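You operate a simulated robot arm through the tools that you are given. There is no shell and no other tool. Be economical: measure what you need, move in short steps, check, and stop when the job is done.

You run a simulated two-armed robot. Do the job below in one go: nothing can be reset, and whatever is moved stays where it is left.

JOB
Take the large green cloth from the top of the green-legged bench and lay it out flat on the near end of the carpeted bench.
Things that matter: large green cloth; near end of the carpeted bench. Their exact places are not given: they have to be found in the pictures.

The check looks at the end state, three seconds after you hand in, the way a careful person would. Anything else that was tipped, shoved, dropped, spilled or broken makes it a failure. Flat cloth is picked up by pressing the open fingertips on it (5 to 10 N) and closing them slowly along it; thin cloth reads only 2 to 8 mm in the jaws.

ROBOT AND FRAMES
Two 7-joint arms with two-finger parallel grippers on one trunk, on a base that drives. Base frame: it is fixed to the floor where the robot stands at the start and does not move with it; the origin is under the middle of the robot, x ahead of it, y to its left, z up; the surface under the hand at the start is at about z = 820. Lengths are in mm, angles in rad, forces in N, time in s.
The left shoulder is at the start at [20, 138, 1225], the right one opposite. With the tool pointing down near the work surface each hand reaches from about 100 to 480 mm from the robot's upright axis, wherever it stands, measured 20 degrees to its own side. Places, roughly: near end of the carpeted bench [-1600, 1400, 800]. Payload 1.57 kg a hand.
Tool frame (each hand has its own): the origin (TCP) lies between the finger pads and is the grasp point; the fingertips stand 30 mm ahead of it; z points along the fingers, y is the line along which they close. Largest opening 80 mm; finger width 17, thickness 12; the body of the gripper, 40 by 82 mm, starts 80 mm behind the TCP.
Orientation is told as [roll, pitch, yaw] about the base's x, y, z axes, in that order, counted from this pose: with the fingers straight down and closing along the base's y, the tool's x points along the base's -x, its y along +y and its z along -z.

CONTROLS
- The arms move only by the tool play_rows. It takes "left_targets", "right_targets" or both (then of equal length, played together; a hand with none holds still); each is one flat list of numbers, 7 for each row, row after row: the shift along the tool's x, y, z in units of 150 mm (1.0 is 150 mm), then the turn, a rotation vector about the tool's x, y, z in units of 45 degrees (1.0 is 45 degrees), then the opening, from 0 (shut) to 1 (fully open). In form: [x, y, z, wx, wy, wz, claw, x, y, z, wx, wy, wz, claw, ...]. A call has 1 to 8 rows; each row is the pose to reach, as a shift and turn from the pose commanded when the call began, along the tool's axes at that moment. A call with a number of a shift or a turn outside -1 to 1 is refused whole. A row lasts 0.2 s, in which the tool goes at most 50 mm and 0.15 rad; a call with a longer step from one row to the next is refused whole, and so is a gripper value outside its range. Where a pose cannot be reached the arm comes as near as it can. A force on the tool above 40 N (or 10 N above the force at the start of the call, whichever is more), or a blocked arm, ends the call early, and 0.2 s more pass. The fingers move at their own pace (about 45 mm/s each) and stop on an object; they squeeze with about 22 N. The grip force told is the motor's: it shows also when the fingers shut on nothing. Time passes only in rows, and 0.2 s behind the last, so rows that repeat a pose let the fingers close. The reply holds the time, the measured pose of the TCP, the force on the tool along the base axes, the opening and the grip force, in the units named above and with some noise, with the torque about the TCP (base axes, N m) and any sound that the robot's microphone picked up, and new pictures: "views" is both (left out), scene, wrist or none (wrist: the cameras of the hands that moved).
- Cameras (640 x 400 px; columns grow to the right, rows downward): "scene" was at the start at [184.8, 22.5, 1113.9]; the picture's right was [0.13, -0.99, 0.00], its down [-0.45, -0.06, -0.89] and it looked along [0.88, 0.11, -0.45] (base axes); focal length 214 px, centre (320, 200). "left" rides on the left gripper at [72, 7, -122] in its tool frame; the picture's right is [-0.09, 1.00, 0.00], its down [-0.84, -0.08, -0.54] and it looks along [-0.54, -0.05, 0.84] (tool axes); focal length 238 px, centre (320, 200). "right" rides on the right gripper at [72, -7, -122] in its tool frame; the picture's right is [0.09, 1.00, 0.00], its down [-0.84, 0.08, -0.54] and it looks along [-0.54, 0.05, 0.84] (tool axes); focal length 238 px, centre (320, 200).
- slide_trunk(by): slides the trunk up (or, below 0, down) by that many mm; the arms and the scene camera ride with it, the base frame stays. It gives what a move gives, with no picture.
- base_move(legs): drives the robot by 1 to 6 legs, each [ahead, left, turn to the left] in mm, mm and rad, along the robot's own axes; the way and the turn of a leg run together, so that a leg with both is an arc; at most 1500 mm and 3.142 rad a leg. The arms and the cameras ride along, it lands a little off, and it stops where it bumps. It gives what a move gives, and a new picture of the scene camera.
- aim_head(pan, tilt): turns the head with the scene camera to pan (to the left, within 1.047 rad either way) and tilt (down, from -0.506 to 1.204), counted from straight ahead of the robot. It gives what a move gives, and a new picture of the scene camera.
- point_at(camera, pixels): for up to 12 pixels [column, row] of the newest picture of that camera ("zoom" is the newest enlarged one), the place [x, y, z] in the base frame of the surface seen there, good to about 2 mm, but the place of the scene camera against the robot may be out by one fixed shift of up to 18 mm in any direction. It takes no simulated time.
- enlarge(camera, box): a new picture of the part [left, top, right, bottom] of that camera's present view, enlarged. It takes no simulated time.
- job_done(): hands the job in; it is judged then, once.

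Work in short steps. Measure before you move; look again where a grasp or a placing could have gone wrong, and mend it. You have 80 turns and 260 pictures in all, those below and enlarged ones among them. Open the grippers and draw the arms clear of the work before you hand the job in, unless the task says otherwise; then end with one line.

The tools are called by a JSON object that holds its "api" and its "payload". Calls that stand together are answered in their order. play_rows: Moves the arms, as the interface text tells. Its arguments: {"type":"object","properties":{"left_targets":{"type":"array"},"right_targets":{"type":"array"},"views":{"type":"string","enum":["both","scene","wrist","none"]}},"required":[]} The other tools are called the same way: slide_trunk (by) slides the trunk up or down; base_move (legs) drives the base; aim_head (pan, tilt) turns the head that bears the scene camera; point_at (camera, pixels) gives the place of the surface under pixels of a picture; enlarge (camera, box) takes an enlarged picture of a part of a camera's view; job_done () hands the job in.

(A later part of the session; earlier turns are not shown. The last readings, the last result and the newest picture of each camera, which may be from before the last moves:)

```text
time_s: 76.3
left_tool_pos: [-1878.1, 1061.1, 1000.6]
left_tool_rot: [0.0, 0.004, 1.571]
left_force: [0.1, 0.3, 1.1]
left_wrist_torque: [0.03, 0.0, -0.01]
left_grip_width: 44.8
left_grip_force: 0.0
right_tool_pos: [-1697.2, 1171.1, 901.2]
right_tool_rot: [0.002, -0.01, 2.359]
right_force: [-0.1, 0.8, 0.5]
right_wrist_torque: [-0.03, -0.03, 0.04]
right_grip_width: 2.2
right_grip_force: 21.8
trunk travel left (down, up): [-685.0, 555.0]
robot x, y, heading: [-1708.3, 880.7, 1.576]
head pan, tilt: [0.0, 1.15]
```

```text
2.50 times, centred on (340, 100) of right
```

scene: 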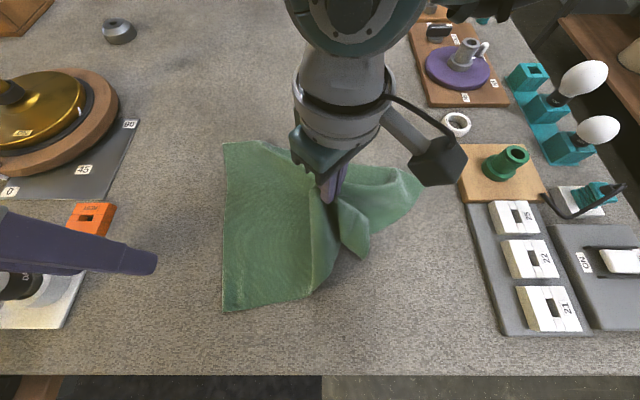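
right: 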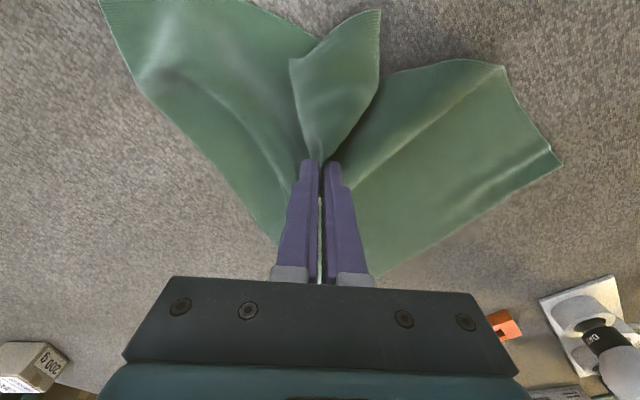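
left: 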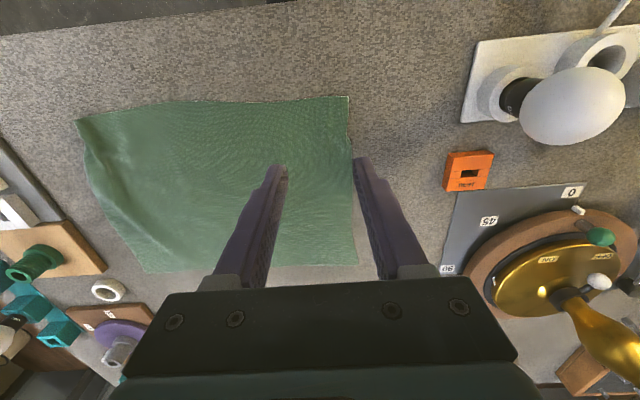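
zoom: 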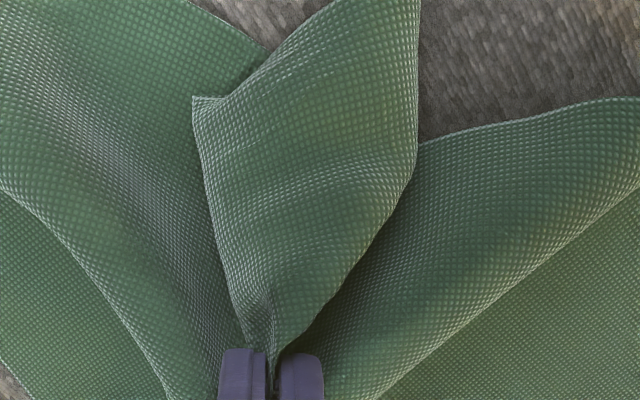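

The tail is now trailing outward with the true corner at about (378,12), unfolded. I set it down here, then regrip the very corner tip and pull it out flat. Lowering now.

{"api": "play_rows", "payload": {"right_targets": [-0.05, 0, 0.07, 0, 0, 0, 0, -0.1, 0, 0.14, 0, 0, 0, 0, -0.13, 0, 0.2, 0, 0, 0, 0, -0.14, 0, 0.23, 0, 0, 0, 0, -0.14, 0, 0.23, 0, 0, 0, 0.15, -0.14, 0, 0.23, 0, 0, 0, 0.3, -0.14, 0, 0.22, 0, 0, 0, 0.45, -0.14, 0, 0.2, 0, 0, 0, 0.55], "views": "none"}}

{"api": "play_rows", "payload": {"right_targets": [0, 0, -0.1, 0, 0, 0, 0.55, 0, 0, -0.3, 0, 0, 0, 0.55, 0, 0, -0.55, 0, 0, 0, 0.55, 0, 0, -0.8, 0, 0, 0, 0.55, 0, 0, -0.8, 0, 0, 0, 0.55], "views": "both"}}

```text
time_s: 78.1
left_tool_pos: [-1877.7, 1061.3, 1001.3]
left_tool_rot: [0.001, 0.004, 1.57]
left_force: [0.6, 0.3, 0.3]
left_wrist_torque: [-0.03, -0.02, 0.01]
left_grip_width: 44.8
left_grip_force: 0.0
right_tool_pos: [-1713.8, 1185.5, 871.2]
right_tool_rot: [0.002, -0.006, 2.361]
right_force: [-0.6, 0.0, 0.8]
right_wrist_torque: [0.02, 0.01, 0.0]
right_grip_width: 43.6
right_grip_force: 0.1
trunk travel left (down, up): [-685.0, 555.0]
robot x, y, heading: [-1715.9, 876.6, 1.577]
head pan, tilt: [0.0, 1.15]
```

```text
time_s: 79.3
left_tool_pos: [-1877.1, 1061.2, 1001.8]
left_tool_rot: [0.0, 0.004, 1.572]
left_force: [0.2, -0.2, 0.3]
left_wrist_torque: [0.03, 0.0, 0.01]
left_grip_width: 45.0
left_grip_force: 0.0
right_tool_pos: [-1709.9, 1183.4, 989.9]
right_tool_rot: [0.001, -0.009, 2.361]
right_force: [-0.4, -0.1, 0.0]
right_wrist_torque: [-0.01, -0.02, -0.01]
right_grip_width: 44.2
right_grip_force: 0.1
trunk travel left (down, up): [-685.0, 555.0]
robot x, y, heading: [-1713.0, 879.2, 1.575]
head pan, tilt: [0.0, 1.15]
```

scene: 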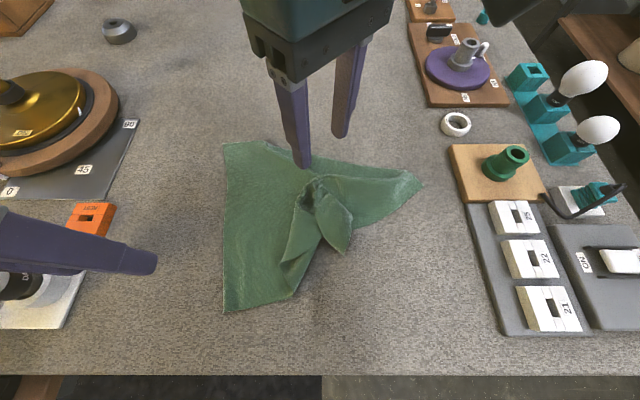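
right: 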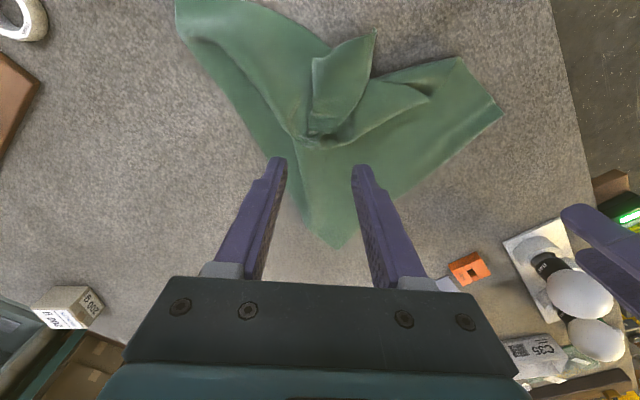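

The corner tail stands out clearly. I enlarge to find its tip.

{"api": "enlarge", "payload": {"camera": "right", "box": [270, 10, 430, 150]}}

{"api": "point_at", "payload": {"camera": "right", "pixels": [[372, 36], [316, 60], [345, 70], [362, 50], [330, 95], [345, 45], [400, 90], [280, 60]]}}

{"api": "enlarge", "payload": {"camera": "scene", "box": [260, 160, 400, 290]}}

```text
2.86 times, centred on (350, 80) of right
```

zoom: 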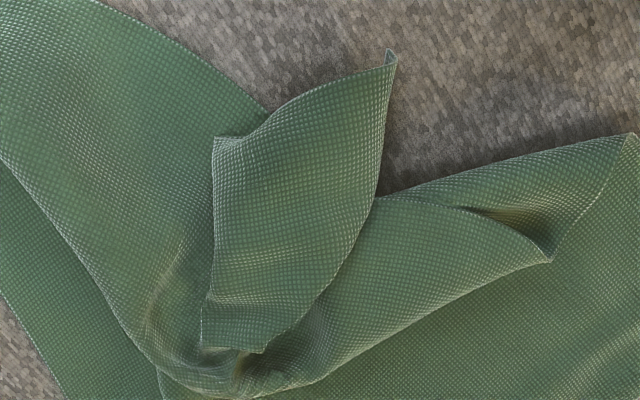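

```text
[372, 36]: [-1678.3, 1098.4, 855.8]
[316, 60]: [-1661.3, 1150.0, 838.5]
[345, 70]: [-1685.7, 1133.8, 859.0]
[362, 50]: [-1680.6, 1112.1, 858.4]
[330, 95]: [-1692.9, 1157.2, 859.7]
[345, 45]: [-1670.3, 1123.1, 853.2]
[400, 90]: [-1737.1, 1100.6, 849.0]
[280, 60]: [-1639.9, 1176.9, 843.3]
```

```text
3.08 times, centred on (330, 225) of scene
```

zoom: 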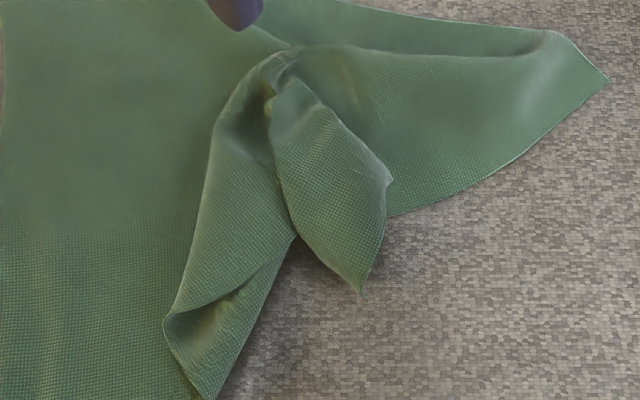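

The tail's end is still the folded edge (the tucked flap is underneath). A cleaner fix is to pick the cloth up by its two far corners, so the near edge hangs free and the flap drops open, and lay it again. I move the hands clear and measure the far corners.

{"api": "play_rows", "payload": {"right_targets": [0.05, 0.05, 0, 0, 0, 0.17, 0.5, 0.1, 0.05, 0, 0, 0, 0.34, 0.45, 0.2, 0.0, 0, 0, 0, 0.51, 0.45, 0.3, -0.15, 0, 0, 0, 0.68, 0.45, 0.4, -0.3, 0, 0, 0, 0.85, 0.45, 0.5, -0.4, 0, 0, 0, 1.0, 0.45], "views": "both"}}

{"api": "point_at", "payload": {"camera": "scene", "pixels": [[226, 145], [419, 184], [412, 190], [400, 175], [232, 150], [226, 308], [340, 167], [370, 170]]}}

```text
time_s: 80.7
left_tool_pos: [-1876.9, 1061.1, 1001.1]
left_tool_rot: [-0.001, 0.002, 1.571]
left_force: [0.2, 0.2, -0.1]
left_wrist_torque: [-0.01, -0.01, -0.02]
left_grip_width: 44.8
left_grip_force: 0.0
right_tool_pos: [-1616.8, 1173.6, 990.4]
right_tool_rot: [0.008, -0.004, 1.571]
right_force: [-0.1, -0.1, -0.9]
right_wrist_torque: [0.02, -0.01, -0.01]
right_grip_width: 36.1
right_grip_force: 0.0
trunk travel left (down, up): [-685.0, 555.0]
robot x, y, heading: [-1713.9, 878.7, 1.571]
head pan, tilt: [0.0, 1.15]
```

scene: 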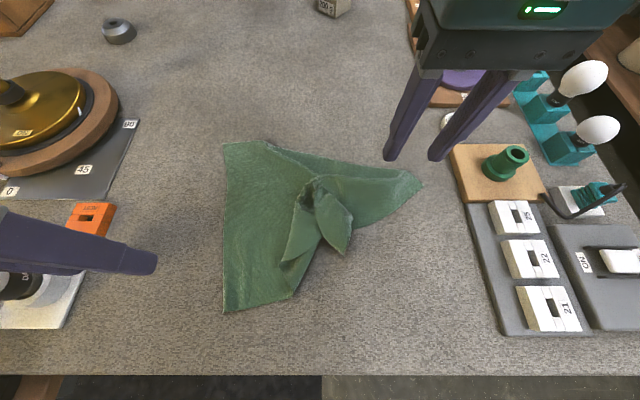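
right: 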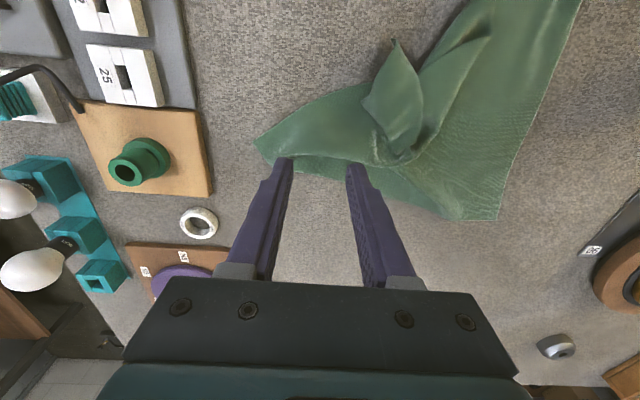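

```text
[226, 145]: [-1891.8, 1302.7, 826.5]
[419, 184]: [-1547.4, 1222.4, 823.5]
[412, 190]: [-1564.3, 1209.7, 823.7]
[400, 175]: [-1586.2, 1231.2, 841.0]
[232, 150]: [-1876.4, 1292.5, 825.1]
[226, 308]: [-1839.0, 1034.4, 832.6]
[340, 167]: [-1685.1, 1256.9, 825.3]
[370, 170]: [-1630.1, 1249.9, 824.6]
```

Far-left corner ≈(−1887,1310), far-right ≈(−1542,1229) after wrist correction. I bring both hands above pinch points just inside these.

{"api": "play_rows", "payload": {"left_targets": [-0.25, -0.02, 0, 0, 0, 0, 0.45, -0.5, -0.05, 0, 0, 0, 0, 0.45, -0.75, -0.08, 0, 0, 0, 0, 0.45, -0.98, -0.11, 0.1, 0, 0, 0, 0.45, -0.98, -0.11, 0.2, 0, 0, 0, 0.45], "right_targets": [-0.1, -0.08, 0, 0, 0, 0, 0.45, -0.2, -0.16, 0.1, 0, 0, 0, 0.45, -0.3, -0.24, 0.25, 0, 0, 0, 0.45, -0.36, -0.28, 0.4, 0, 0, 0, 0.45, -0.36, -0.28, 0.55, 0, 0, 0, 0.45], "views": "none"}}

{"api": "play_rows", "payload": {"left_targets": [-0.2, 0, 0.05, 0, 0, 0, 0.45, -0.4, 0, 0.15, 0, 0, 0, 0.45, -0.59, 0, 0.3, 0, 0, 0, 0.45, -0.59, 0, 0.5, 0, 0, 0, 0.45], "right_targets": [0, 0, 0, 0, 0, 0, 0.45, 0, 0, 0, 0, 0, 0, 0.45, 0, 0, 0, 0, 0, 0, 0.45, 0, 0, 0, 0, 0, 0, 0.45], "views": "both"}}

```text
time_s: 81.9
left_tool_pos: [-1861.6, 1208.3, 971.5]
left_tool_rot: [-0.001, 0.003, 1.57]
left_force: [0.5, 0.7, -0.5]
left_wrist_torque: [-0.02, 0.0, 0.0]
left_grip_width: 35.9
left_grip_force: 0.0
right_tool_pos: [-1576.5, 1227.3, 908.3]
right_tool_rot: [0.008, -0.005, 1.575]
right_force: [0.8, 0.3, -0.3]
right_wrist_torque: [0.0, 0.0, -0.02]
right_grip_width: 36.0
right_grip_force: 0.1
trunk travel left (down, up): [-685.0, 555.0]
robot x, y, heading: [-1710.9, 880.6, 1.572]
head pan, tilt: [0.0, 1.15]
```

```text
time_s: 82.9
left_tool_pos: [-1860.8, 1299.7, 896.9]
left_tool_rot: [0.0, 0.0, 1.571]
left_force: [-0.4, -0.6, 0.0]
left_wrist_torque: [0.01, 0.0, 0.01]
left_grip_width: 35.9
left_grip_force: 0.0
right_tool_pos: [-1575.7, 1228.1, 907.5]
right_tool_rot: [0.007, -0.002, 1.575]
right_force: [-0.5, 0.2, 0.3]
right_wrist_torque: [0.02, 0.01, 0.02]
right_grip_width: 36.0
right_grip_force: 0.1
trunk travel left (down, up): [-685.0, 555.0]
robot x, y, heading: [-1711.8, 878.1, 1.568]
head pan, tilt: [0.0, 1.15]
```

scene: 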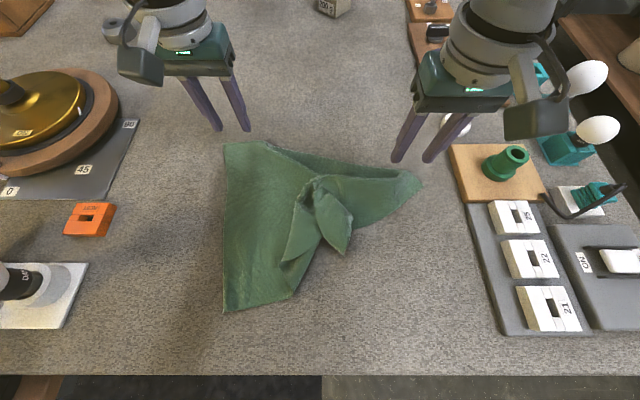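
right: 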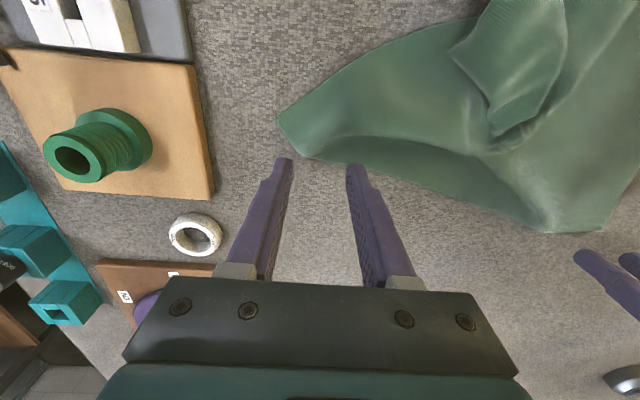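
left: 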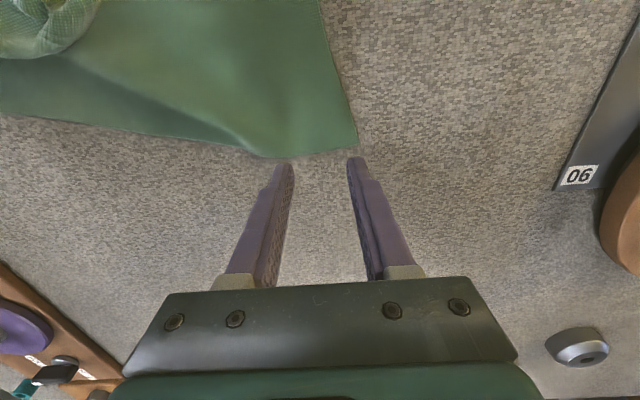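

I measure the corner and hem locations with the wrist cameras.

{"api": "point_at", "payload": {"camera": "left", "pixels": [[354, 146], [300, 154], [260, 153], [340, 100], [335, 60]]}}

{"api": "point_at", "payload": {"camera": "right", "pixels": [[282, 120], [311, 154], [330, 158], [300, 130], [340, 85], [330, 140], [400, 175], [345, 145]]}}

```text
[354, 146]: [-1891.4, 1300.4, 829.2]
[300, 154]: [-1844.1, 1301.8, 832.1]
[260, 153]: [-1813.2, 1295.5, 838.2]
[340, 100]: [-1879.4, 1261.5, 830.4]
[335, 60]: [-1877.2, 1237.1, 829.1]
```

```text
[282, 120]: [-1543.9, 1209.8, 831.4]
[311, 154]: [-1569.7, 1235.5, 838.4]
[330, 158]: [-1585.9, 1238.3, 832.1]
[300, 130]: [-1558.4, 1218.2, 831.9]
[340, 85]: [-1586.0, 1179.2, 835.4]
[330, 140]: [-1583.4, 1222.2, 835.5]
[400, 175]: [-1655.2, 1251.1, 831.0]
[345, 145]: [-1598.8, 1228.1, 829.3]
```

I check the far-right corner for a tuck.

{"api": "enlarge", "payload": {"camera": "right", "box": [260, 70, 420, 180]}}

```text
3.64 times, centred on (340, 125) of right
```

zoom: 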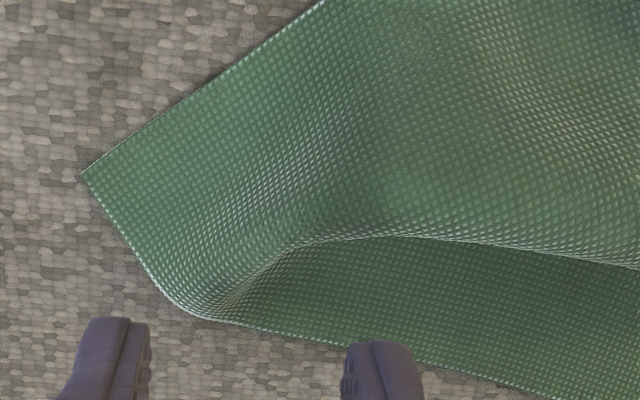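

The true corner is at (−1544,1210) with clean selvages, and that part is rotated about 45°. I turn the right hand to match and lower both to just above the cloth.

{"api": "play_rows", "payload": {"left_targets": [0.073, 0.027, 0.0, 0, 0, 0, 0.45, 0.073, 0.027, 0.05, 0, 0, 0, 0.45, 0.073, 0.027, 0.1, 0, 0, 0, 0.45, 0.073, 0.027, 0.15, 0, 0, 0, 0.45, 0.073, 0.027, 0.2, 0, 0, 0, 0.45, 0.073, 0.027, 0.215, 0, 0, 0, 0.45, 0.073, 0.027, 0.215, 0, 0, 0, 0.45], "right_targets": [0.02, -0.02, 0, 0, 0, 0.17, 0.45, 0.047, -0.04, 0, 0, 0, 0.34, 0.45, 0.047, -0.04, 0.0, 0, 0, 0.51, 0.45, 0.047, -0.04, 0.05, 0, 0, 0.68, 0.45, 0.047, -0.04, 0.12, 0, 0, 0.85, 0.45, 0.047, -0.04, 0.2, 0, 0, 1.0, 0.45, 0.047, -0.04, 0.26, 0, 0, 1.0, 0.45], "views": "wrist"}}

```text
time_s: 84.5
left_tool_pos: [-1864.3, 1286.6, 864.1]
left_tool_rot: [0.001, 0.004, 1.571]
left_force: [0.2, 0.3, -0.8]
left_wrist_torque: [0.01, -0.02, -0.04]
left_grip_width: 36.0
left_grip_force: 0.1
right_tool_pos: [-1569.2, 1223.9, 868.7]
right_tool_rot: [0.007, 0.002, 0.789]
right_force: [-0.4, 0.1, -0.2]
right_wrist_torque: [0.0, 0.0, 0.01]
right_grip_width: 35.8
right_grip_force: 0.0
trunk travel left (down, up): [-685.0, 555.0]
robot x, y, heading: [-1709.6, 876.9, 1.572]
head pan, tilt: [0.0, 1.15]
```

right: 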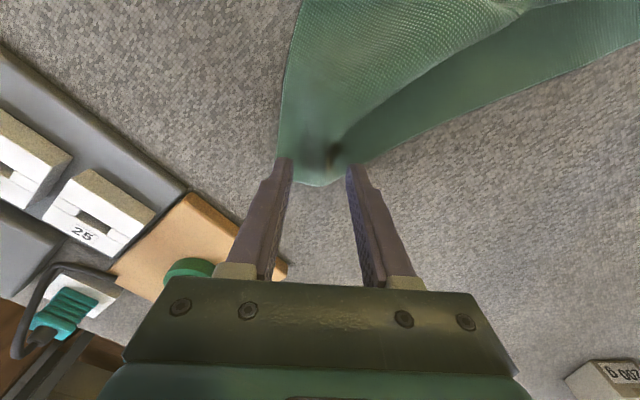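
left: 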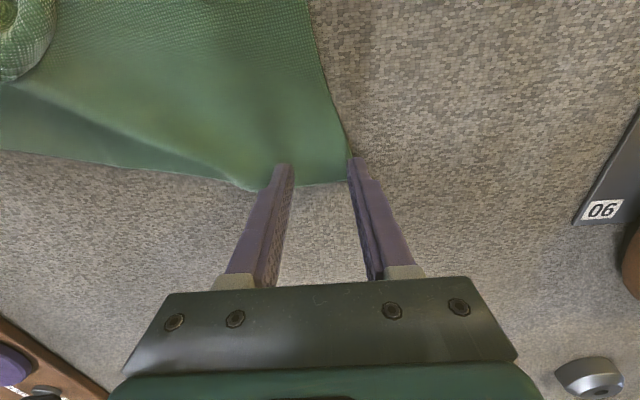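

I shift both pinch points slightly further inside and lower to contact.

{"api": "play_rows", "payload": {"left_targets": [0, -0.06, -0.02, 0, 0, 0, 0.45, 0.01, -0.06, 0.0, 0, 0, 0, 0.45, 0.01, -0.06, 0.012, 0, 0, 0, 0.45, 0.01, -0.06, 0.02, 0, 0, 0, 0.45, 0.01, -0.06, 0.02, 0, 0, 0, 0.45], "right_targets": [0.03, 0.05, 0, 0, 0, 0, 0.45, 0.03, 0.05, 0.02, 0, 0, 0, 0.45, 0.03, 0.05, 0.03, 0, 0, 0, 0.45, 0.03, 0.05, 0.04, 0, 0, 0, 0.45, 0.03, 0.05, 0.045, 0, 0, 0, 0.45], "views": "wrist"}}

```text
time_s: 85.7
left_tool_pos: [-1855.4, 1284.4, 861.5]
left_tool_rot: [-0.001, 0.003, 1.571]
left_force: [1.7, -10.2, 25.5]
left_wrist_torque: [-0.2, 0.15, 0.07]
left_grip_width: 35.8
left_grip_force: 0.1
right_tool_pos: [-1577.5, 1222.9, 862.9]
right_tool_rot: [0.006, 0.002, 0.788]
right_force: [0.0, 0.2, 0.1]
right_wrist_torque: [0.03, -0.01, 0.01]
right_grip_width: 35.9
right_grip_force: 0.1
trunk travel left (down, up): [-685.0, 555.0]
robot x, y, heading: [-1707.7, 879.4, 1.574]
head pan, tilt: [0.0, 1.15]
```

right: 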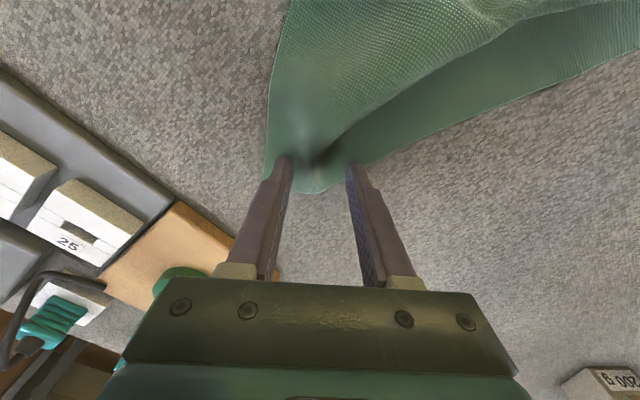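
left: 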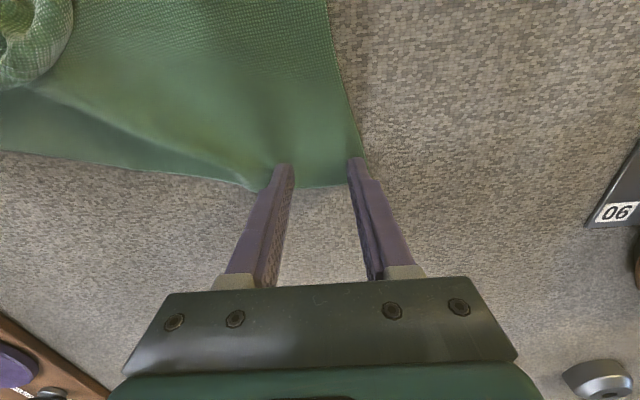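

Left presses at 25 N, so I ease it 0.8 mm; right goes 1.2 mm further down. I close both slowly.

{"api": "play_rows", "payload": {"left_targets": [0, 0, -0.005, 0, 0, 0, 0.45, 0, 0, -0.006, 0, 0, 0, 0.38, 0, 0, -0.006, 0, 0, 0, 0.31, 0, 0, -0.006, 0, 0, 0, 0.24, 0, 0, -0.007, 0, 0, 0, 0.16, 0, 0, -0.007, 0, 0, 0, 0.08, 0, 0, -0.007, 0, 0, 0, 0, 0, 0, -0.007, 0, 0, 0, 0], "right_targets": [0, 0, 0.006, 0, 0, 0, 0.45, 0, 0, 0.008, 0, 0, 0, 0.38, 0, 0, 0.008, 0, 0, 0, 0.31, 0, 0, 0.008, 0, 0, 0, 0.24, 0, 0, 0.007, 0, 0, 0, 0.16, 0, 0, 0.006, 0, 0, 0, 0.08, 0, 0, 0.006, 0, 0, 0, 0, 0, 0, 0.006, 0, 0, 0, 0], "views": "wrist"}}

```text
time_s: 87.5
left_tool_pos: [-1857.1, 1285.4, 861.3]
left_tool_rot: [0.002, 0.004, 1.571]
left_force: [-1.7, -0.6, 7.2]
left_wrist_torque: [-0.01, 0.04, 0.0]
left_grip_width: 2.2
left_grip_force: 22.4
right_tool_pos: [-1579.0, 1225.4, 861.3]
right_tool_rot: [0.01, 0.001, 0.79]
right_force: [-0.6, 1.5, 3.7]
right_wrist_torque: [0.05, -0.02, 0.02]
right_grip_width: 2.4
right_grip_force: 21.3
trunk travel left (down, up): [-685.0, 555.0]
robot x, y, heading: [-1715.9, 878.8, 1.572]
head pan, tilt: [0.0, 1.15]
```

right: 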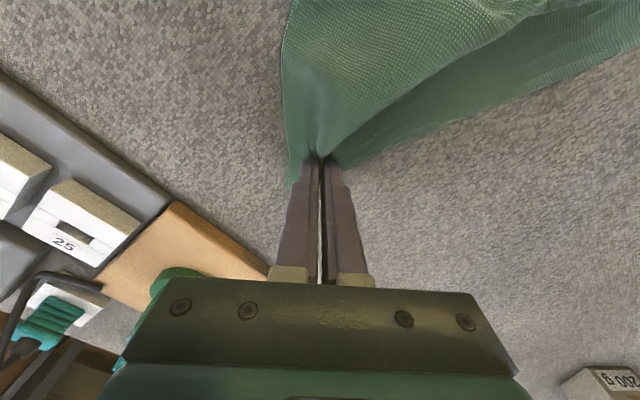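
left: 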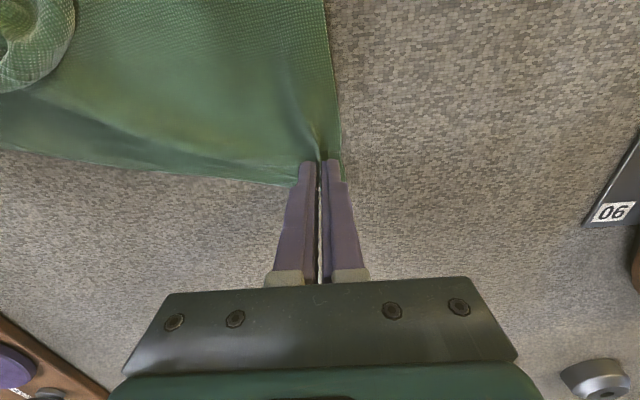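

Both hold (2.2 and 2.4 mm). I lift 45 mm with the arms while turning the right hand back and levelling y, then raise the trunk.

{"api": "play_rows", "payload": {"left_targets": [0, 0, -0.1, 0, 0, 0, 0, 0, 0, -0.2, 0, 0, 0, 0, 0, 0, -0.3, 0, 0, 0, 0, 0, 0, -0.3, 0, 0, 0, 0], "right_targets": [0, 0, -0.1, 0, 0, 0, 0, 0, 0, -0.2, 0, 0, 0, 0, 0, 0, -0.3, 0, 0, 0, 0, 0, 0, -0.3, 0, 0, 0, 0], "views": "none"}}

{"api": "slide_trunk", "payload": {"by": 260}}

{"api": "aim_head", "payload": {"pan": 0.0, "tilt": 0.95}}

```text
time_s: 88.5
left_tool_pos: [-1855.9, 1283.8, 906.3]
left_tool_rot: [-0.002, 0.004, 1.571]
left_force: [0.6, 0.6, 0.1]
left_wrist_torque: [-0.01, -0.02, 0.04]
left_grip_width: 2.0
left_grip_force: 21.6
right_tool_pos: [-1577.8, 1224.0, 906.9]
right_tool_rot: [0.006, 0.001, 0.789]
right_force: [0.2, 0.1, 0.3]
right_wrist_torque: [0.0, 0.02, 0.02]
right_grip_width: 2.2
right_grip_force: 21.9
trunk travel left (down, up): [-685.0, 555.0]
robot x, y, heading: [-1716.7, 876.9, 1.567]
head pan, tilt: [0.0, 1.15]
```

```text
time_s: 91.2
left_tool_pos: [-1855.5, 1283.1, 1167.3]
left_tool_rot: [-0.001, 0.003, 1.571]
left_force: [0.2, -0.2, -0.1]
left_wrist_torque: [0.0, -0.04, 0.01]
left_grip_width: 2.0
left_grip_force: 22.0
right_tool_pos: [-1577.4, 1225.6, 1166.7]
right_tool_rot: [0.006, 0.0, 0.789]
right_force: [0.0, 0.3, -0.7]
right_wrist_torque: [0.01, 0.01, 0.02]
right_grip_width: 2.3
right_grip_force: 21.9
trunk travel left (down, up): [-945.0, 295.0]
robot x, y, heading: [-1711.1, 881.6, 1.57]
head pan, tilt: [0.0, 1.15]
```

```text
time_s: 91.9
left_tool_pos: [-1855.0, 1282.8, 1166.7]
left_tool_rot: [0.0, 0.004, 1.572]
left_force: [0.0, -0.1, 0.7]
left_wrist_torque: [-0.03, 0.01, 0.04]
left_grip_width: 2.0
left_grip_force: 22.2
right_tool_pos: [-1578.3, 1224.3, 1166.4]
right_tool_rot: [0.006, 0.003, 0.789]
right_force: [-1.5, 0.1, 0.1]
right_wrist_torque: [0.0, 0.02, -0.02]
right_grip_width: 2.3
right_grip_force: 21.8
trunk travel left (down, up): [-945.0, 295.0]
robot x, y, heading: [-1713.4, 881.1, 1.568]
head pan, tilt: [0.0, 0.949]
```

scene: 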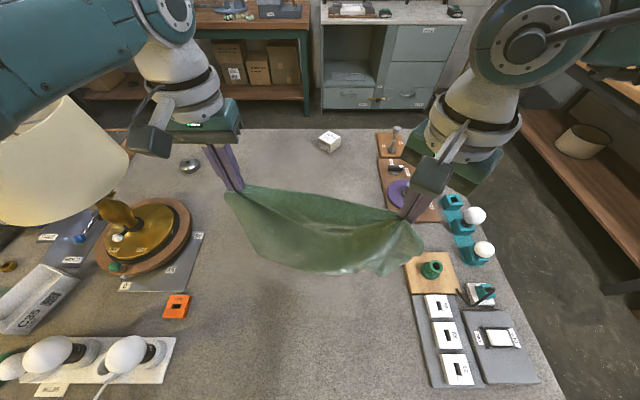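

Cloth is up. I turn the right hand back square, bring it level in y with the left, and spread a little.

{"api": "play_rows", "payload": {"left_targets": [0, 0, 0, 0, 0, 0, 0, 0, 0, 0, 0, 0, 0, 0, 0, 0, 0, 0, 0, 0, 0, 0, 0, 0, 0, 0, 0, 0, 0, 0.02, 0, 0, 0, 0, 0, 0, 0.04, 0, 0, 0, 0, 0], "right_targets": [-0.05, 0.04, 0, 0, 0, -0.17, 0, -0.11, 0.08, 0, 0, 0, -0.34, 0, -0.16, 0.11, 0, 0, 0, -0.51, 0, -0.22, 0.15, 0, 0, 0, -0.68, 0, -0.28, 0.19, 0, 0, 0, -0.85, 0, -0.32, 0.225, 0, 0, 0, -1.0, 0], "views": "scene"}}

```text
time_s: 93.3
left_tool_pos: [-1861.4, 1284.3, 1167.2]
left_tool_rot: [-0.002, 0.004, 1.572]
left_force: [3.6, 0.6, 0.3]
left_wrist_torque: [-0.05, -0.12, 0.02]
left_grip_width: 2.0
left_grip_force: 22.2
right_tool_pos: [-1567.8, 1282.1, 1167.0]
right_tool_rot: [0.008, -0.005, 1.577]
right_force: [-4.0, 0.2, 0.3]
right_wrist_torque: [-0.03, 0.11, -0.08]
right_grip_width: 2.3
right_grip_force: 22.0
trunk travel left (down, up): [-945.0, 295.0]
robot x, y, heading: [-1709.7, 878.9, 1.571]
head pan, tilt: [0.0, 0.949]
```

scene: 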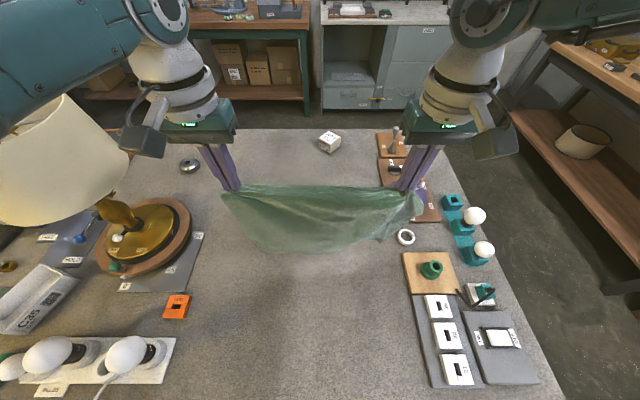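

Taut at 4 N. I enlarge to see the state of the hanging hem, particularly the formerly tucked corner.

{"api": "enlarge", "payload": {"camera": "scene", "box": [210, 170, 440, 270]}}

{"api": "point_at", "payload": {"camera": "scene", "pixels": [[262, 246], [310, 249], [350, 241], [385, 236], [415, 217], [395, 225]]}}

```text
2.78 times, centred on (325, 220) of scene
```

zoom: 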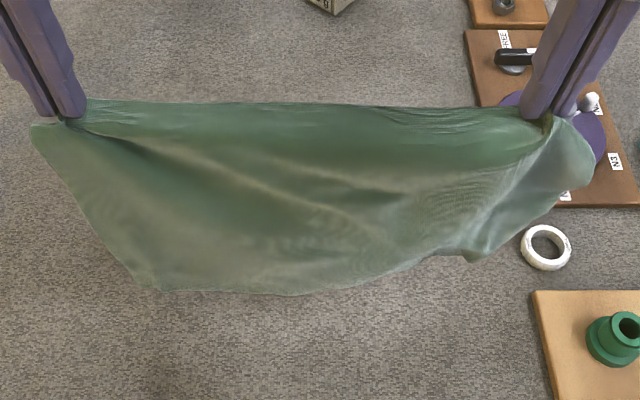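

```text
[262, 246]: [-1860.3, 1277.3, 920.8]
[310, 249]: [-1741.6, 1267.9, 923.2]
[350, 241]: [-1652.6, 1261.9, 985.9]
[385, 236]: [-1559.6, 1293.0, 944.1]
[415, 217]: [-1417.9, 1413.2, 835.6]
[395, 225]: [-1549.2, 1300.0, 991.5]
```

To see the curtain's front face I raise the hands 140 mm relative to the camera.

{"api": "play_rows", "payload": {"left_targets": [0, 0, -0.2, 0, 0, 0, 0, 0, 0, -0.45, 0, 0, 0, 0, 0, 0, -0.7, 0, 0, 0, 0, 0, 0, -0.93, 0, 0, 0, 0, 0, 0, -0.93, 0, 0, 0, 0, 0, 0, -0.93, 0, 0, 0, 0], "right_targets": [0, 0, -0.2, 0, 0, 0, 0, 0, 0, -0.45, 0, 0, 0, 0, 0, 0, -0.7, 0, 0, 0, 0, 0, 0, -0.93, 0, 0, 0, 0, 0, 0, -0.93, 0, 0, 0, 0, 0, 0, -0.93, 0, 0, 0, 0], "views": "scene"}}

{"api": "enlarge", "payload": {"camera": "scene", "box": [190, 120, 450, 270]}}

```text
time_s: 94.7
left_tool_pos: [-1859.6, 1284.3, 1308.0]
left_tool_rot: [-0.001, 0.003, 1.571]
left_force: [4.6, -0.5, 0.5]
left_wrist_torque: [0.03, -0.16, 0.06]
left_grip_width: 2.3
left_grip_force: 22.3
right_tool_pos: [-1565.9, 1280.5, 1306.7]
right_tool_rot: [0.006, -0.002, 1.573]
right_force: [-3.8, 0.4, 0.2]
right_wrist_torque: [0.02, 0.13, -0.05]
right_grip_width: 2.4
right_grip_force: 22.4
trunk travel left (down, up): [-945.0, 295.0]
robot x, y, heading: [-1708.0, 879.5, 1.571]
head pan, tilt: [0.0, 0.949]
```

scene: 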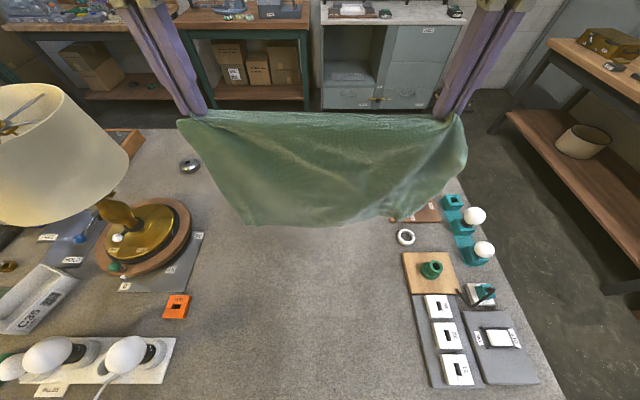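

```text
2.46 times, centred on (320, 195) of scene
```

zoom: 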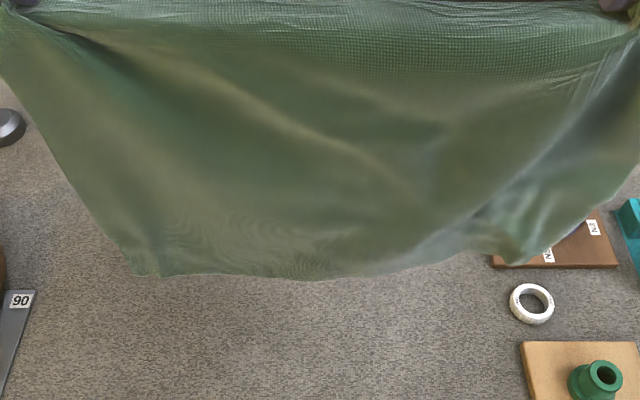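

The hanging curtain looks open, with its lower right corner visible. I reach forward 55 mm and lower the trunk so that the hem nearly touches.

{"api": "play_rows", "payload": {"left_targets": [-0.13, 0, 0, 0, 0, 0, 0, -0.26, 0, 0, 0, 0, 0, 0, -0.36, 0, 0, 0, 0, 0, 0, -0.36, 0, 0, 0, 0, 0, 0], "right_targets": [-0.13, 0, 0, 0, 0, 0, 0, -0.26, 0, 0, 0, 0, 0, 0, -0.38, 0, 0, 0, 0, 0, 0, -0.38, 0, 0, 0, 0, 0, 0], "views": "none"}}

{"api": "slide_trunk", "payload": {"by": -205}}

{"api": "aim_head", "payload": {"pan": 0.0, "tilt": 0.9}}

{"api": "enlarge", "payload": {"camera": "scene", "box": [160, 60, 460, 230]}}

```text
time_s: 95.7
left_tool_pos: [-1860.9, 1338.1, 1306.2]
left_tool_rot: [0.0, 0.003, 1.573]
left_force: [4.6, -1.3, 0.0]
left_wrist_torque: [0.01, -0.14, 0.05]
left_grip_width: 2.3
left_grip_force: 21.6
right_tool_pos: [-1566.1, 1337.1, 1305.5]
right_tool_rot: [0.007, -0.005, 1.576]
right_force: [-3.6, 0.2, -0.4]
right_wrist_torque: [-0.01, 0.09, -0.04]
right_grip_width: 2.6
right_grip_force: 21.9
trunk travel left (down, up): [-945.0, 295.0]
robot x, y, heading: [-1711.2, 879.8, 1.571]
head pan, tilt: [0.0, 0.949]
```

```text
time_s: 98.0
left_tool_pos: [-1860.2, 1339.3, 1101.4]
left_tool_rot: [-0.001, 0.003, 1.571]
left_force: [4.7, 0.8, -0.6]
left_wrist_torque: [0.05, -0.13, 0.04]
left_grip_width: 2.2
left_grip_force: 22.3
right_tool_pos: [-1566.6, 1338.4, 1100.3]
right_tool_rot: [0.007, -0.004, 1.574]
right_force: [-4.7, 0.4, -0.6]
right_wrist_torque: [-0.01, 0.12, -0.04]
right_grip_width: 2.3
right_grip_force: 21.8
trunk travel left (down, up): [-740.0, 500.0]
robot x, y, heading: [-1714.2, 880.2, 1.569]
head pan, tilt: [0.0, 0.949]
```

```text
time_s: 98.6
left_tool_pos: [-1860.1, 1337.5, 1102.0]
left_tool_rot: [0.001, 0.005, 1.57]
left_force: [4.5, 0.4, 0.0]
left_wrist_torque: [-0.03, -0.12, 0.07]
left_grip_width: 2.3
left_grip_force: 21.9
right_tool_pos: [-1566.3, 1337.4, 1099.8]
right_tool_rot: [0.008, -0.004, 1.573]
right_force: [-5.2, -0.6, 0.5]
right_wrist_torque: [-0.02, 0.13, -0.02]
right_grip_width: 2.5
right_grip_force: 22.4
trunk travel left (down, up): [-740.0, 500.0]
robot x, y, heading: [-1712.3, 877.4, 1.571]
head pan, tilt: [0.0, 0.901]
```

scene: 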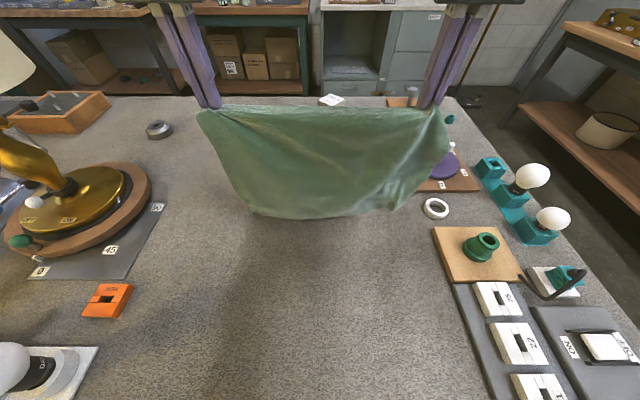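

```text
2.13 times, centred on (310, 145) of scene
```

zoom: 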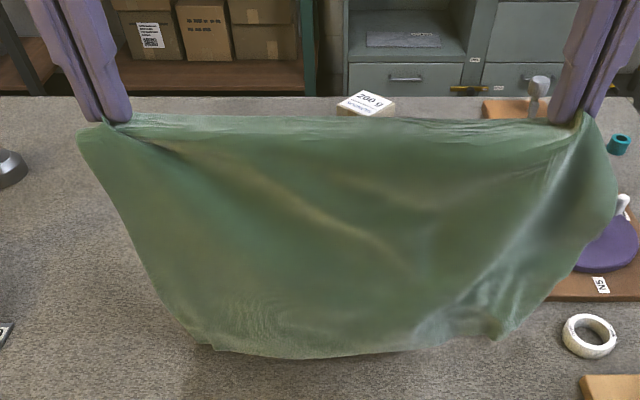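

The hem is about 15 mm above the carpet. I start the backward arc as before.

{"api": "play_rows", "payload": {"left_targets": [0.1, 0, 0.11, 0, 0, 0, 0, 0.25, 0, 0.15, 0, 0, 0, 0, 0.4, 0, 0.19, 0, 0, 0, 0, 0.55, 0, 0.24, 0, 0, 0, 0, 0.7, 0, 0.3, 0, 0, 0, 0, 0.85, 0, 0.38, 0, 0, 0, 0], "right_targets": [0.1, 0, 0.11, 0, 0, 0, 0, 0.25, 0, 0.15, 0, 0, 0, 0, 0.4, 0, 0.19, 0, 0, 0, 0, 0.55, 0, 0.24, 0, 0, 0, 0, 0.7, 0, 0.3, 0, 0, 0, 0, 0.85, 0, 0.38, 0, 0, 0, 0], "views": "none"}}

{"api": "play_rows", "payload": {"left_targets": [0.14, 0, 0.1, 0, 0, 0, 0, 0.28, 0, 0.2, 0, 0, 0, 0, 0.42, 0, 0.31, 0, 0, 0, 0, 0.54, 0, 0.43, 0, 0, 0, 0, 0.66, 0, 0.56, 0, 0, 0, 0, 0.74, 0, 0.62, 0, 0, 0, 0], "right_targets": [0.14, 0, 0.1, 0, 0, 0, 0, 0.28, 0, 0.2, 0, 0, 0, 0, 0.42, 0, 0.31, 0, 0, 0, 0, 0.54, 0, 0.43, 0, 0, 0, 0, 0.66, 0, 0.56, 0, 0, 0, 0, 0.74, 0, 0.62, 0, 0, 0, 0], "views": "both"}}

```text
time_s: 100.0
left_tool_pos: [-1861.7, 1211.1, 1043.3]
left_tool_rot: [0.0, 0.003, 1.571]
left_force: [4.7, -0.4, -0.6]
left_wrist_torque: [0.0, -0.13, 0.08]
left_grip_width: 2.2
left_grip_force: 22.1
right_tool_pos: [-1565.8, 1209.7, 1043.0]
right_tool_rot: [0.008, -0.005, 1.571]
right_force: [-4.2, 0.2, -0.4]
right_wrist_torque: [0.01, 0.16, -0.02]
right_grip_width: 1.9
right_grip_force: 22.1
trunk travel left (down, up): [-740.0, 500.0]
robot x, y, heading: [-1710.5, 880.7, 1.575]
head pan, tilt: [0.0, 0.901]
```

```text
time_s: 101.4
left_tool_pos: [-1860.8, 1098.0, 950.9]
left_tool_rot: [0.001, 0.003, 1.571]
left_force: [4.1, 1.4, -0.4]
left_wrist_torque: [0.0, -0.13, 0.08]
left_grip_width: 2.4
left_grip_force: 22.3
right_tool_pos: [-1567.0, 1099.6, 950.8]
right_tool_rot: [0.007, -0.002, 1.576]
right_force: [-3.9, 0.4, 0.2]
right_wrist_torque: [-0.01, 0.13, -0.04]
right_grip_width: 2.4
right_grip_force: 21.8
trunk travel left (down, up): [-740.0, 500.0]
robot x, y, heading: [-1712.2, 880.1, 1.568]
head pan, tilt: [0.0, 0.901]
```

scene: 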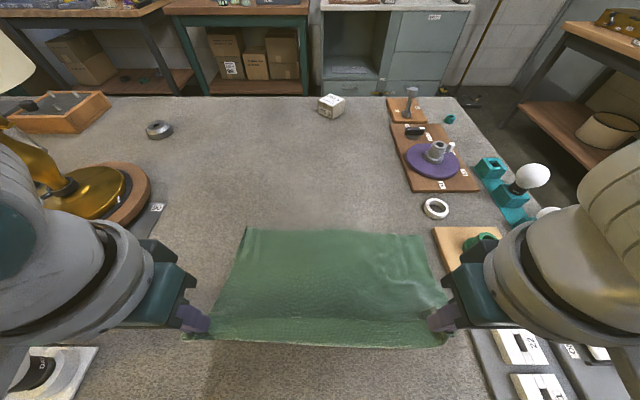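
right: 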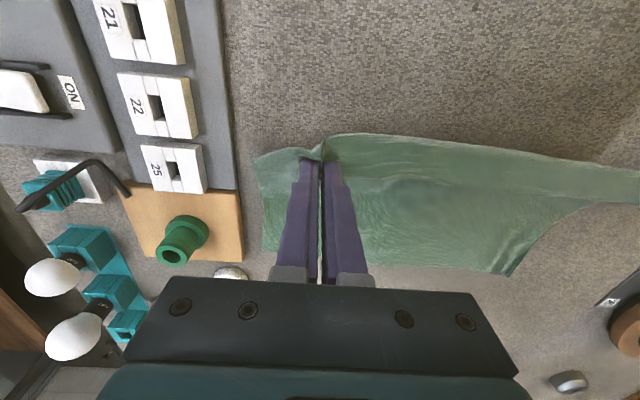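
left: 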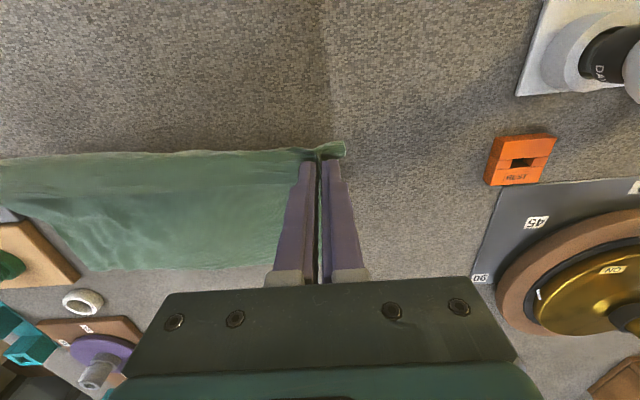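

The hem lies flat and wide, and both outer strips hang properly. I finish the arc down to just above the carpet.

{"api": "play_rows", "payload": {"left_targets": [0.08, 0, 0.12, 0, 0, 0, 0, 0.15, 0, 0.24, 0, 0, 0, 0, 0.21, 0, 0.36, 0, 0, 0, 0, 0.26, 0, 0.48, 0, 0, 0, 0, 0.28, 0, 0.565, 0, 0, 0, 0, 0.28, 0, 0.565, 0, 0, 0, 0], "right_targets": [0.08, 0, 0.12, 0, 0, 0, 0, 0.15, 0, 0.24, 0, 0, 0, 0, 0.21, 0, 0.36, 0, 0, 0, 0, 0.26, 0, 0.48, 0, 0, 0, 0, 0.28, 0, 0.565, 0, 0, 0, 0, 0.28, 0, 0.565, 0, 0, 0, 0], "views": "both"}}

```text
time_s: 102.8
left_tool_pos: [-1861.3, 1056.3, 868.3]
left_tool_rot: [0.001, 0.002, 1.571]
left_force: [3.3, 0.1, 1.6]
left_wrist_torque: [-0.02, -0.1, 0.06]
left_grip_width: 2.5
left_grip_force: 22.2
right_tool_pos: [-1567.8, 1058.1, 863.9]
right_tool_rot: [0.007, -0.004, 1.573]
right_force: [-3.0, 0.5, 2.0]
right_wrist_torque: [0.02, 0.12, -0.04]
right_grip_width: 2.4
right_grip_force: 21.7
trunk travel left (down, up): [-740.0, 500.0]
robot x, y, heading: [-1711.2, 877.6, 1.574]
head pan, tilt: [0.0, 0.901]
```

scene: 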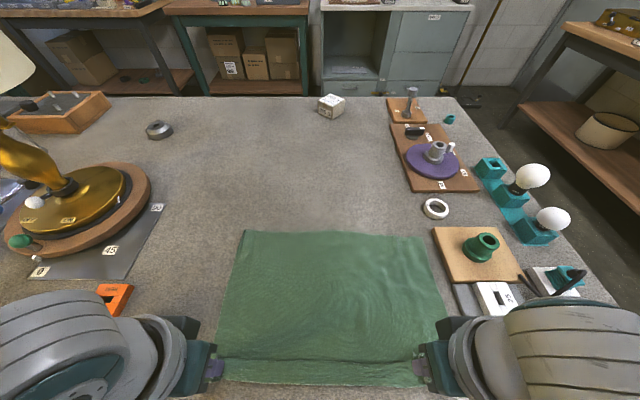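
right: 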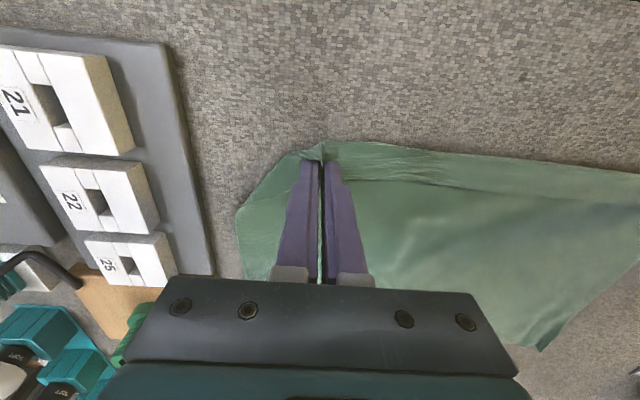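
left: 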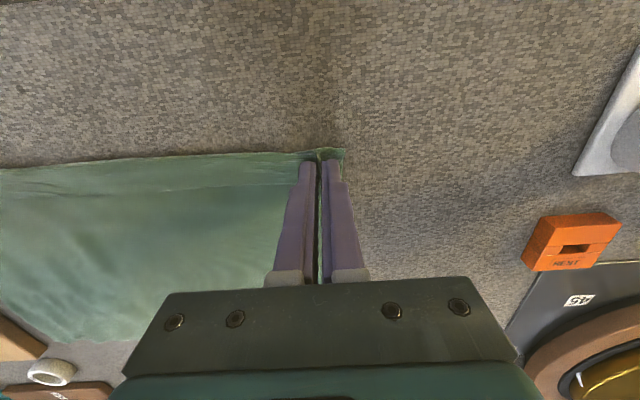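

A pinch-line crease runs along the held edge, as expected. I lower both hands to light contact and open slowly to spread the gathers.

{"api": "play_rows", "payload": {"left_targets": [0, 0, 0.02, 0, 0, 0, 0, 0, 0, 0.035, 0, 0, 0, 0, 0, 0, 0.035, 0, 0, 0, 0, 0, 0, 0.035, 0, 0, 0, 0.1, 0, 0, 0.035, 0, 0, 0, 0.2, 0, 0, 0.035, 0, 0, 0, 0.3, 0, 0, 0.035, 0, 0, 0, 0.4, 0, 0, 0.035, 0, 0, 0, 0.48], "right_targets": [0, 0, 0.005, 0, 0, 0, 0, 0, 0, 0.01, 0, 0, 0, 0, 0, 0, 0.01, 0, 0, 0, 0, 0, 0, 0.01, 0, 0, 0, 0.1, 0, 0, 0.01, 0, 0, 0, 0.2, 0, 0, 0.01, 0, 0, 0, 0.3, 0, 0, 0.01, 0, 0, 0, 0.4, 0, 0, 0.01, 0, 0, 0, 0.48], "views": "wrist"}}

```text
time_s: 104.6
left_tool_pos: [-1862.7, 1057.3, 862.4]
left_tool_rot: [0.003, 0.004, 1.573]
left_force: [-1.8, -0.6, 2.9]
left_wrist_torque: [-0.03, -0.02, 0.01]
left_grip_width: 37.0
left_grip_force: 0.1
right_tool_pos: [-1567.6, 1057.5, 864.4]
right_tool_rot: [0.008, -0.003, 1.576]
right_force: [0.6, 0.3, 0.0]
right_wrist_torque: [0.01, 0.02, 0.02]
right_grip_width: 38.2
right_grip_force: 0.1
trunk travel left (down, up): [-740.0, 500.0]
robot x, y, heading: [-1713.2, 879.4, 1.574]
head pan, tilt: [0.0, 0.901]
```

right: 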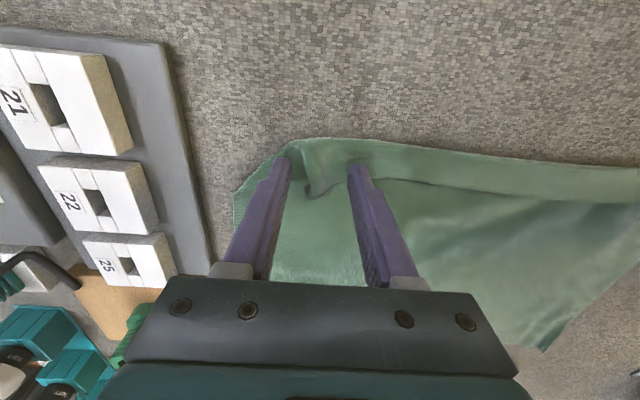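
left: 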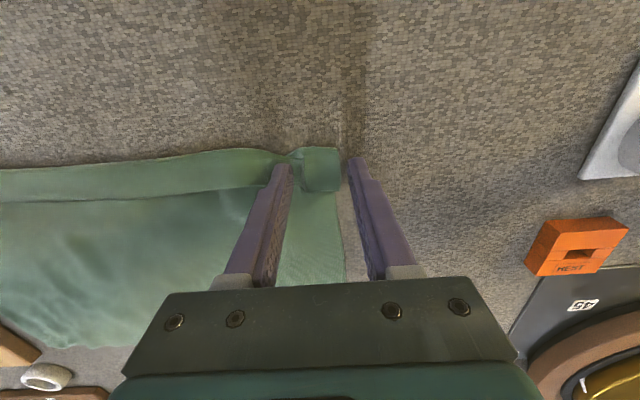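

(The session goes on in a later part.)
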